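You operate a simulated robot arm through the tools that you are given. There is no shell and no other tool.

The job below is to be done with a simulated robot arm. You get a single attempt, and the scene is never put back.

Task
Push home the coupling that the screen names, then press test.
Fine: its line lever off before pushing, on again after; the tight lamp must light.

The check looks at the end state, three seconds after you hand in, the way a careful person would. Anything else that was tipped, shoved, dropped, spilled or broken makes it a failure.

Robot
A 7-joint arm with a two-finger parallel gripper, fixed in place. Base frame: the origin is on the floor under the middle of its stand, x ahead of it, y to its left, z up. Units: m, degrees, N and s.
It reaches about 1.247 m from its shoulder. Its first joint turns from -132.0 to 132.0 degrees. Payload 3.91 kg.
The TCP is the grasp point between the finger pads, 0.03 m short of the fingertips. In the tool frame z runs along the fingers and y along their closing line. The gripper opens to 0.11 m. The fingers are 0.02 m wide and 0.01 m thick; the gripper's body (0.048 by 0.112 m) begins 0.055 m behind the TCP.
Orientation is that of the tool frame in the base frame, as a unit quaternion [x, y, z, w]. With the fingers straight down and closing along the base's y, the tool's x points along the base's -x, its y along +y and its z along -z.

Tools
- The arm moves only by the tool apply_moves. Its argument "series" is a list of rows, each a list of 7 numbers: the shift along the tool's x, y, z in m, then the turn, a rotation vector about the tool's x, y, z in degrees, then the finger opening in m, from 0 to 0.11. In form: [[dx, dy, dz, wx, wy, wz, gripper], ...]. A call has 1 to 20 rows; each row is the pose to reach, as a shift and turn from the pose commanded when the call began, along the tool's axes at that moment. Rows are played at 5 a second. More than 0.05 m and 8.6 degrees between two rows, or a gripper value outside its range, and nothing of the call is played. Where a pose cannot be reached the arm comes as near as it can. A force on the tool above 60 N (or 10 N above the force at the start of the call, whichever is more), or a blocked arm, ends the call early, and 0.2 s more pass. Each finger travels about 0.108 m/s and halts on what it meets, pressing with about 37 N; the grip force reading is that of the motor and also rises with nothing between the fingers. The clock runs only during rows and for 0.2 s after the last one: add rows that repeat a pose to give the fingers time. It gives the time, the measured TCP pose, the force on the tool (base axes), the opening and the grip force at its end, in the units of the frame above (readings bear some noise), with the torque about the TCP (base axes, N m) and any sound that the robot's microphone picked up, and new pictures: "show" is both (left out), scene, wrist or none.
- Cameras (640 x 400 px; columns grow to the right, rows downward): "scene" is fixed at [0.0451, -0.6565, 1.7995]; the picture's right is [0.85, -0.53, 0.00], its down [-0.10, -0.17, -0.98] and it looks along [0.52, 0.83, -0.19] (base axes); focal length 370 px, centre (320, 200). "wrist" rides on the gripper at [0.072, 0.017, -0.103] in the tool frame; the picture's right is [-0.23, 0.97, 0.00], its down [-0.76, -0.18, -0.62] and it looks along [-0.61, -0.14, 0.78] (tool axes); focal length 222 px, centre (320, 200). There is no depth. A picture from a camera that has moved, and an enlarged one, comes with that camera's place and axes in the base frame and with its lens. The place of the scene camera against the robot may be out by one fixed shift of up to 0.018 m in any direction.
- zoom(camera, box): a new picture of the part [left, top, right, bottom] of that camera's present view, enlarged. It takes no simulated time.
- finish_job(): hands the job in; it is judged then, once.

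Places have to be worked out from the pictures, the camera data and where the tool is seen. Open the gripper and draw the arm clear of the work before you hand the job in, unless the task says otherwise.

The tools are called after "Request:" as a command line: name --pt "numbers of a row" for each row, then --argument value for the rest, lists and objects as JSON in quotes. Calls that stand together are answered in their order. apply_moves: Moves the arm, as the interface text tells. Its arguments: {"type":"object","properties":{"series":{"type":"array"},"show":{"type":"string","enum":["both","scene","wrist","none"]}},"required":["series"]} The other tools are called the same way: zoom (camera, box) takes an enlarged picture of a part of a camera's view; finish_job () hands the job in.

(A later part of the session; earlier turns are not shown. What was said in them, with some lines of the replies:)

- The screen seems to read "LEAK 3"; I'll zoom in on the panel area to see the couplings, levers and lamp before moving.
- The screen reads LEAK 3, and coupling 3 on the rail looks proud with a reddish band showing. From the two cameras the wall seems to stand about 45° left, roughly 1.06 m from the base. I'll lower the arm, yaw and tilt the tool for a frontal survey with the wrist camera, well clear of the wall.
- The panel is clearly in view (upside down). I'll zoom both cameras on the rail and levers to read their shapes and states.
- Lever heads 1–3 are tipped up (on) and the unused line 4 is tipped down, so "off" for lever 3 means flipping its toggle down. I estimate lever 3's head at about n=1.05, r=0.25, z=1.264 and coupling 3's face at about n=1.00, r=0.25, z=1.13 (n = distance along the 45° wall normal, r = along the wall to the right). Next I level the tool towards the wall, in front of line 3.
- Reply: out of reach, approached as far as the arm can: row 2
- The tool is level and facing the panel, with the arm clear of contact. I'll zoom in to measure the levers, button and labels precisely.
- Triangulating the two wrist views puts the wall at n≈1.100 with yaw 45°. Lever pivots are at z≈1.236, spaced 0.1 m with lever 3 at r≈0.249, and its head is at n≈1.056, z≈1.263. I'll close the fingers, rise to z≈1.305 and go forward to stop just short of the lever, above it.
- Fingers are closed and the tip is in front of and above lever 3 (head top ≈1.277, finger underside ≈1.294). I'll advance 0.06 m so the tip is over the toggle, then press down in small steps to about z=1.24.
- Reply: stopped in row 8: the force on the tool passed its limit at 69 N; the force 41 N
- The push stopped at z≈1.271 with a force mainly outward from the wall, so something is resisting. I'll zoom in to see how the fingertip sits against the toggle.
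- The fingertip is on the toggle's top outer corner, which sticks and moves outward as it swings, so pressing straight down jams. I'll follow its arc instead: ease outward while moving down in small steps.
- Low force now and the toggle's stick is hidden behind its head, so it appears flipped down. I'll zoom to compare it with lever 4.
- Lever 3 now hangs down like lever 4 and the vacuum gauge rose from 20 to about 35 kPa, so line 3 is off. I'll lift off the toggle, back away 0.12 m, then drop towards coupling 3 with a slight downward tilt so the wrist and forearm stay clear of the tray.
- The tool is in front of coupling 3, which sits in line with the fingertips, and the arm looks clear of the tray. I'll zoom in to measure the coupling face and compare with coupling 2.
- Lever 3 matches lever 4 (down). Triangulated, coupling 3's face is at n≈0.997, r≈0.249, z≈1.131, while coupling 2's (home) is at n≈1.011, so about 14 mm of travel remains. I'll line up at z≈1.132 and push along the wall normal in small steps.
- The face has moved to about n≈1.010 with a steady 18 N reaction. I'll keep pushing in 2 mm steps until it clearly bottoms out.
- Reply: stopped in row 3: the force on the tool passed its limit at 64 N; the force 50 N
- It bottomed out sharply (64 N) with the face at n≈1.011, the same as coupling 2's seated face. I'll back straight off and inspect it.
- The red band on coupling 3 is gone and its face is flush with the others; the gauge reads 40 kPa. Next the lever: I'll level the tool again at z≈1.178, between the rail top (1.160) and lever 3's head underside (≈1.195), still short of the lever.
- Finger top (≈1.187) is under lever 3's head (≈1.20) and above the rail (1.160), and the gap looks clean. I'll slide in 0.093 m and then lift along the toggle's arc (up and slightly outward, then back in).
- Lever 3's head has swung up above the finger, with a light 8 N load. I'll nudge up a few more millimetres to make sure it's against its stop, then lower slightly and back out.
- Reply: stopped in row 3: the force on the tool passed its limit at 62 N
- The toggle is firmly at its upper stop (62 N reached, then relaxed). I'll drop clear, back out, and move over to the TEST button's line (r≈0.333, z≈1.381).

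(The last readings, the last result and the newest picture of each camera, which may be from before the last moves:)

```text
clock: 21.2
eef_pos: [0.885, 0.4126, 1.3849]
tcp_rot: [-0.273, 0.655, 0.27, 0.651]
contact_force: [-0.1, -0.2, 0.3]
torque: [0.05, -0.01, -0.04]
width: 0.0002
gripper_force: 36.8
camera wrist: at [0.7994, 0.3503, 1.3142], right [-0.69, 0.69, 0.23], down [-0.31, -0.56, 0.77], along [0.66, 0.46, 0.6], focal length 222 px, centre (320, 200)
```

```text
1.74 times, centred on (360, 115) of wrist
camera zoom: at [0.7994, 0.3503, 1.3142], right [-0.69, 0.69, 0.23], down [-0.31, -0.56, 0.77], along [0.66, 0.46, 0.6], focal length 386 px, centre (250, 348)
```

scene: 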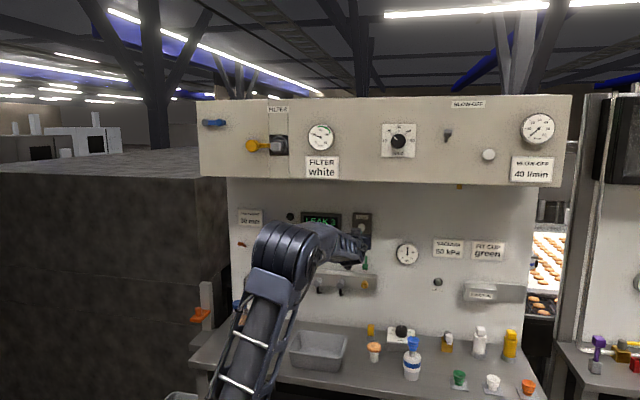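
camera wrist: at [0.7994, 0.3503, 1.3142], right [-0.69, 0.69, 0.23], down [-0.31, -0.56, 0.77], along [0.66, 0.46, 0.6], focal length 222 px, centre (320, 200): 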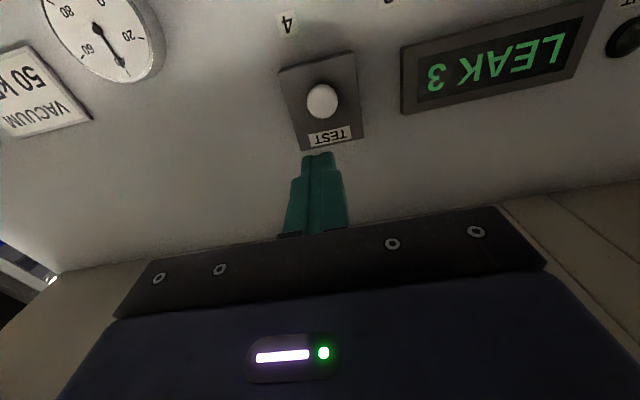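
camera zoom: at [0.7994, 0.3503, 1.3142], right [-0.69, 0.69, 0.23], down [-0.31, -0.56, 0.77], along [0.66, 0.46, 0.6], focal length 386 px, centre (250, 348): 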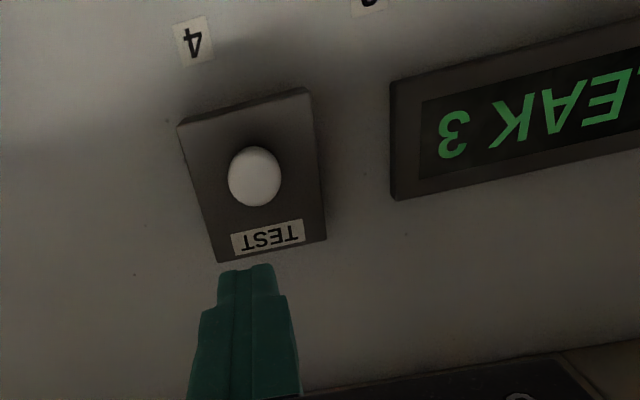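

The TEST button face works out at n≈1.061, r≈0.330, z≈1.377, right ahead of the fingertips. Before pressing, I'll dip and back off briefly to confirm lever 3 stayed up.

Request:
apply_moves --pt "0.03 0 -0.03 0 0 0 0" --pt "0.06 0.0 -0.07 0 0 0 0" --pt "0.07 0.0 -0.1 0 0 0 0" --pt "0.07 0.0 -0.1 0 0 0 0"

Request:
zoom --camera "wrist" --box '[220, 0, 540, 200]'

```text
clock: 22.2
eef_pos: [0.8132, 0.3419, 1.3151]
tcp_rot: [-0.272, 0.655, 0.269, 0.651]
contact_force: [-0.3, -0.9, -0.1]
torque: [0.03, 0.04, 0.03]
width: 0.0002
gripper_force: 36.9
camera wrist: at [0.7268, 0.2803, 1.2445], right [-0.69, 0.69, 0.23], down [-0.31, -0.56, 0.77], along [0.66, 0.46, 0.6], focal length 222 px, centre (320, 200)
```

scene: 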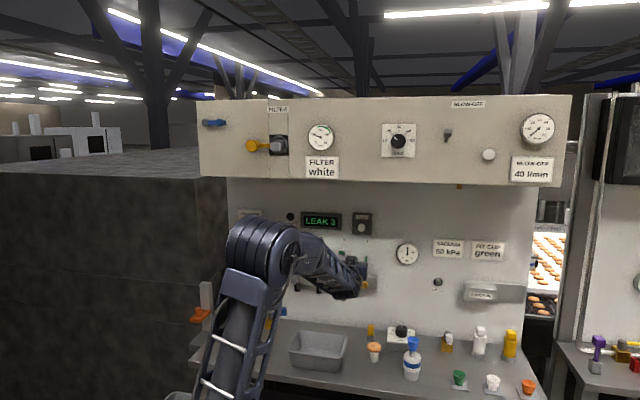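
wrist: 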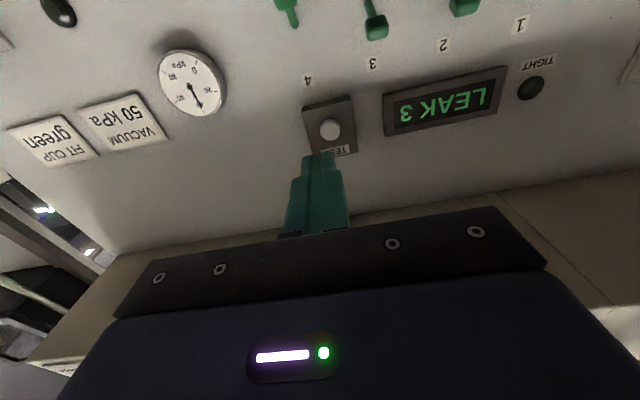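

```text
2.00 times, centred on (380, 100) of wrist
camera zoom: at [0.7268, 0.2803, 1.2445], right [-0.69, 0.69, 0.23], down [-0.31, -0.56, 0.77], along [0.66, 0.46, 0.6], focal length 444 px, centre (200, 400)
```

zoom: 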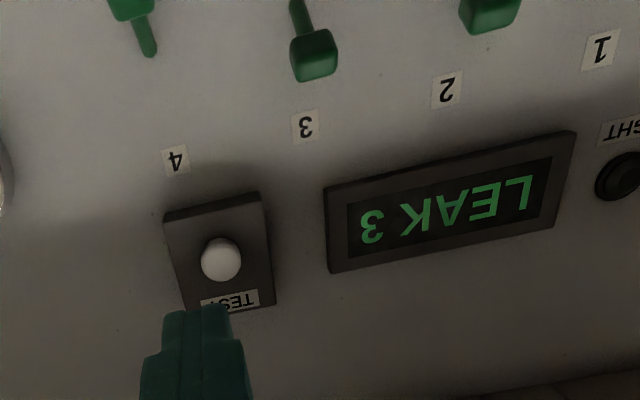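

Lever 3 is up in line with levers 1 and 2, and the screen still shows LEAK 3. Now I'll line up on TEST and press it gently in small steps.

Request:
apply_moves --pt "-0.03 0.0015 0.03 0 0 0 0" --pt "-0.062 0.003 0.06 0 0 0 0" --pt "-0.062 0.003 0.1 0 0 0 0" --pt "-0.062 0.003 0.14 0 0 0 0" --pt "-0.062 0.003 0.175 0 0 0 0" --pt "-0.062 0.003 0.2 0 0 0 0" --pt "-0.062 0.003 0.21 0 0 0 0" --pt "-0.062 0.003 0.214 0 0 0 0" --pt "-0.062 0.003 0.217 0 0 0 0" --pt "-0.062 0.003 0.22 0 0 0 0" --pt "-0.062 0.003 0.223 0 0 0 0"

Request:
zoom --camera "scene" --box '[270, 190, 430, 310]'

```text
clock: 24.4
eef_pos: [0.9641, 0.4991, 1.3756]
tcp_rot: [-0.272, 0.657, 0.268, 0.651]
contact_force: [-40.9, -32.7, -4.4]
torque: [0.09, 0.07, 0.21]
width: 0.0
gripper_force: 37.1
heard: click
stopped in row 11: the force on the tool passed its limit at 64 N (the readings are from after the stop); the commanded pose is now the measured one
camera wrist: at [0.8784, 0.4381, 1.3045], right [-0.69, 0.69, 0.23], down [-0.31, -0.56, 0.77], along [0.66, 0.46, 0.6], focal length 222 px, centre (320, 200)
```

scene: 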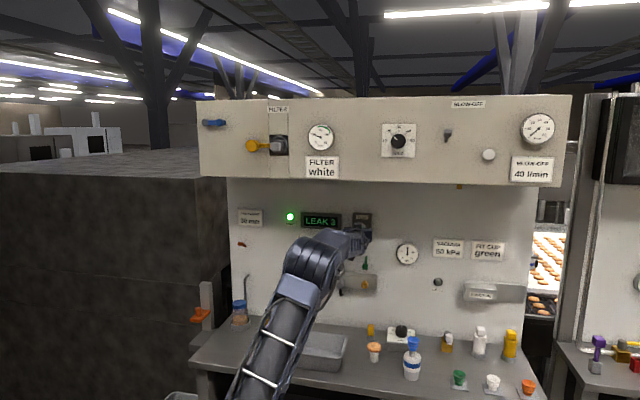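
wrist: 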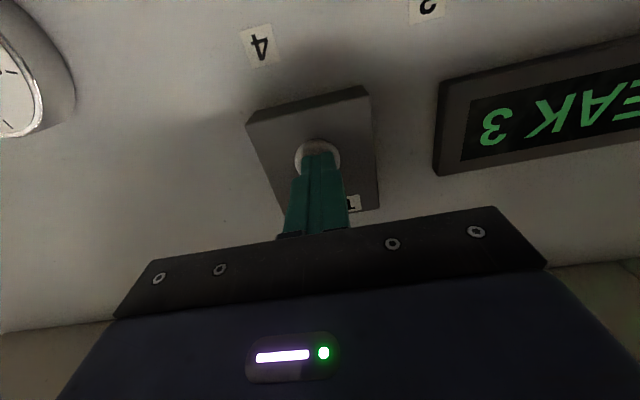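

```text
3.33 times, centred on (350, 250) of scene
camera zoom: at [0.0451, -0.6565, 1.7995], right [0.85, -0.53, 0.0], down [-0.1, -0.17, -0.98], along [0.52, 0.83, -0.19], focal length 1235 px, centre (220, 33)
```

zoom: 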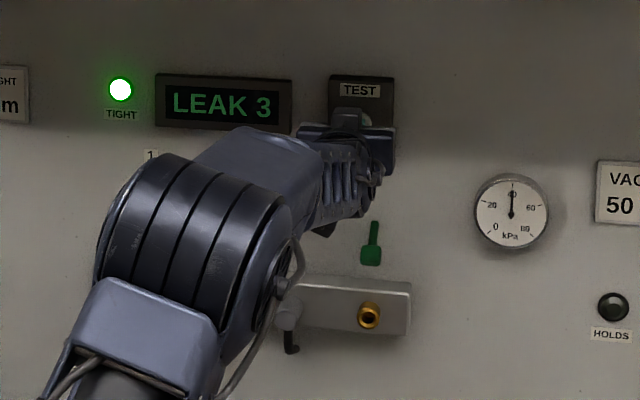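

A click was heard and the TIGHT lamp is lit green. I'll back straight off the button and draw the arm clear, opening the gripper once away.

Request:
apply_moves --pt "0 0 -0.02 0 0 0 0" --pt "0 0 -0.06 0 0 0 0" --pt "0 0 -0.1 0 0 0 0" --pt "0 0 -0.14 0 0 0 0" --pt "0 0 -0.18 0 0 0 0.02" --pt "0 0 -0.22 0 0 0 0.05" --pt "0 0 -0.26 0 0 0 0.08" --pt "0 0 -0.28 0 0 0 0.11" --pt "0 0 -0.28 0 0 0 0.11" --pt "0 0 -0.28 0 0 0 0.11"

Request:
zoom --camera "scene" --box '[230, 190, 430, 310]'

Request:
zoom --camera "wrist" --box '[200, 0, 520, 200]'

```text
clock: 26.6
eef_pos: [0.7682, 0.3049, 1.3765]
tcp_rot: [-0.271, 0.656, 0.268, 0.651]
contact_force: [0.4, 0.1, 0.5]
torque: [0.03, 0.01, 0.0]
width: 0.11
gripper_force: 0.1
camera wrist: at [0.6819, 0.2428, 1.3069], right [-0.69, 0.69, 0.23], down [-0.31, -0.56, 0.77], along [0.66, 0.46, 0.6], focal length 222 px, centre (320, 200)
```

scene: 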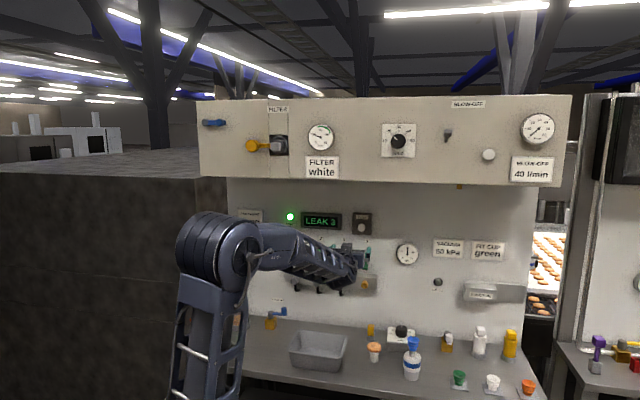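
wrist: 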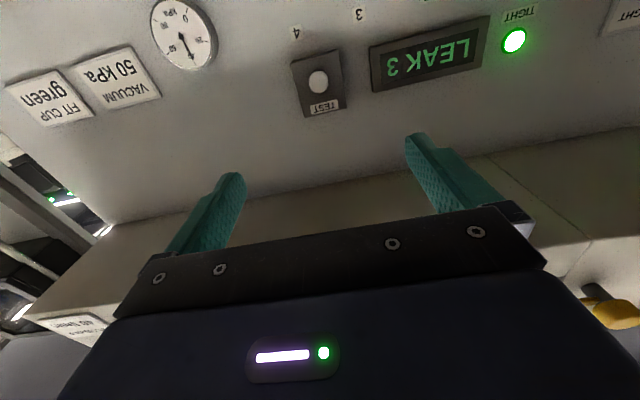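

```text
3.20 times, centred on (330, 250) of scene
camera zoom: at [0.0451, -0.6565, 1.7995], right [0.85, -0.53, 0.0], down [-0.1, -0.17, -0.98], along [0.52, 0.83, -0.19], focal length 1186 px, centre (288, 40)
```

zoom: 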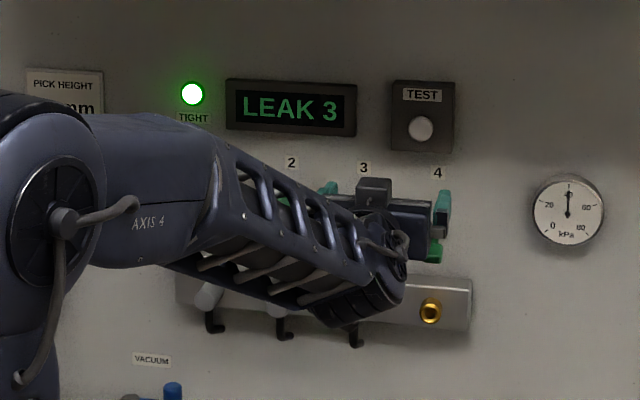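

```text
2.00 times, centred on (360, 100) of wrist
camera zoom: at [0.6819, 0.2428, 1.3069], right [-0.69, 0.69, 0.23], down [-0.31, -0.56, 0.77], along [0.66, 0.46, 0.6], focal length 444 px, centre (240, 400)
```

zoom: 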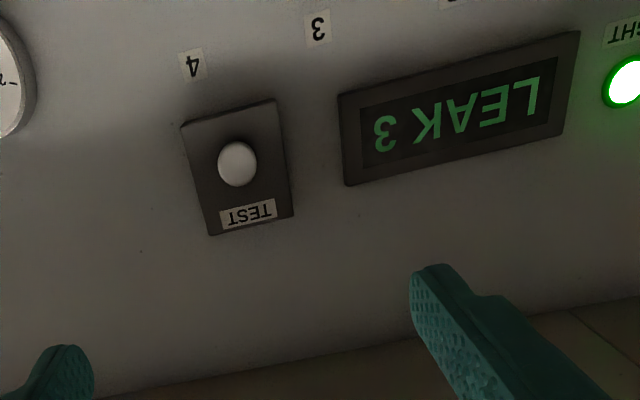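

The lamp stays lit after release and the arm is out at n≈0.76. I'll draw back a bit more and tilt down slightly for one last look at all levers and couplings before handing in.

Request:
apply_moves --pt "0 0 -0.03 0 6 0 0.11" --pt "0 0 -0.06 0 12 0 0.11" --pt "0 0 -0.09 0 18 0 0.11" --pt "0 0 -0.11 0 24 0 0.11" --pt "0 0 -0.12 0 30 0 0.11" --pt "0 0 -0.12 0 30 0 0.11"

Request:
zoom --camera "wrist" --box '[200, 0, 500, 190]'

Request:
zoom --camera "scene" --box '[230, 190, 430, 310]'

```text
clock: 28.0
eef_pos: [0.6829, 0.2177, 1.3775]
tcp_rot: [-0.332, 0.803, 0.189, 0.458]
contact_force: [-0.4, -0.6, 0.6]
torque: [-0.01, 0.02, 0.0]
width: 0.11
gripper_force: 0.0
camera wrist: at [0.5809, 0.1409, 1.3685], right [-0.61, 0.77, 0.19], down [0.02, -0.23, 0.97], along [0.8, 0.59, 0.12], focal length 222 px, centre (320, 200)
```

scene: 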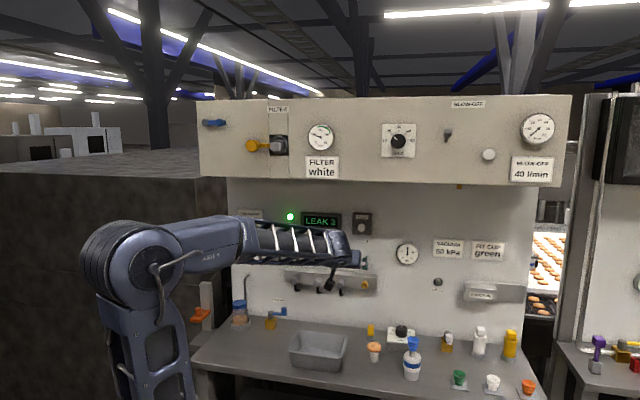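
wrist: 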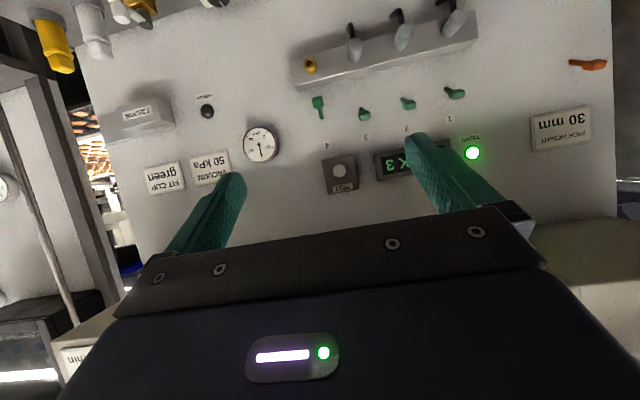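

```text
2.11 times, centred on (350, 95) of wrist
camera zoom: at [0.5809, 0.1409, 1.3685], right [-0.61, 0.77, 0.19], down [0.02, -0.23, 0.97], along [0.8, 0.59, 0.12], focal length 468 px, centre (257, 421)
```

zoom: 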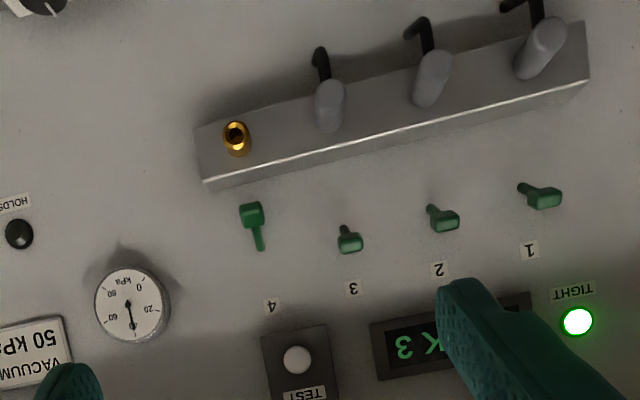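

```text
3.20 times, centred on (330, 250) of scene
camera zoom: at [0.0451, -0.6565, 1.7995], right [0.85, -0.53, 0.0], down [-0.1, -0.17, -0.98], along [0.52, 0.83, -0.19], focal length 1186 px, centre (288, 40)
```

zoom: 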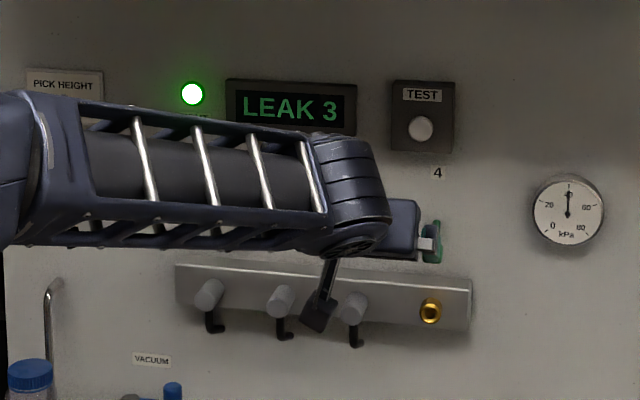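

Levers 1–3 are all up, lever 4 is still down, coupling 3 sits flush, and the TIGHT lamp is steady green. Nothing on the bench moved, and the gripper is open and clear of the panel, so I'm handing in.

Request:
finish_job

```text
The job is handed in.
```

Coupling 3, the one the screen named ("LEAK 3"), is pushed fully home, and the TIGHT lamp came on when I pressed TEST.

- **Line lever:** I turned lever 3 off (down) before pushing and back on (up) afterwards. The panel doesn't mark which way is on. I took up as on because levers 1–3 were up and the empty line 4 was down. Turning lever 3 down also raised the vacuum gauge.
- **Coupling:** it moved in about 14 mm and stopped hard, level with coupling 2. The red band that had been showing is gone.
- **Test:** I heard the button click, and the lamp stayed green after I let go. The screen still reads "LEAK 3".
- **Forces:** the arm hit its 60 N limit briefly four times. These were my first straight push on lever 3, the coupling and lever 3 reaching their stops, and the button press. I saw no damage.

In the last pictures nothing else on the panel or bench had moved. The gripper is open and the arm is clear of the work.
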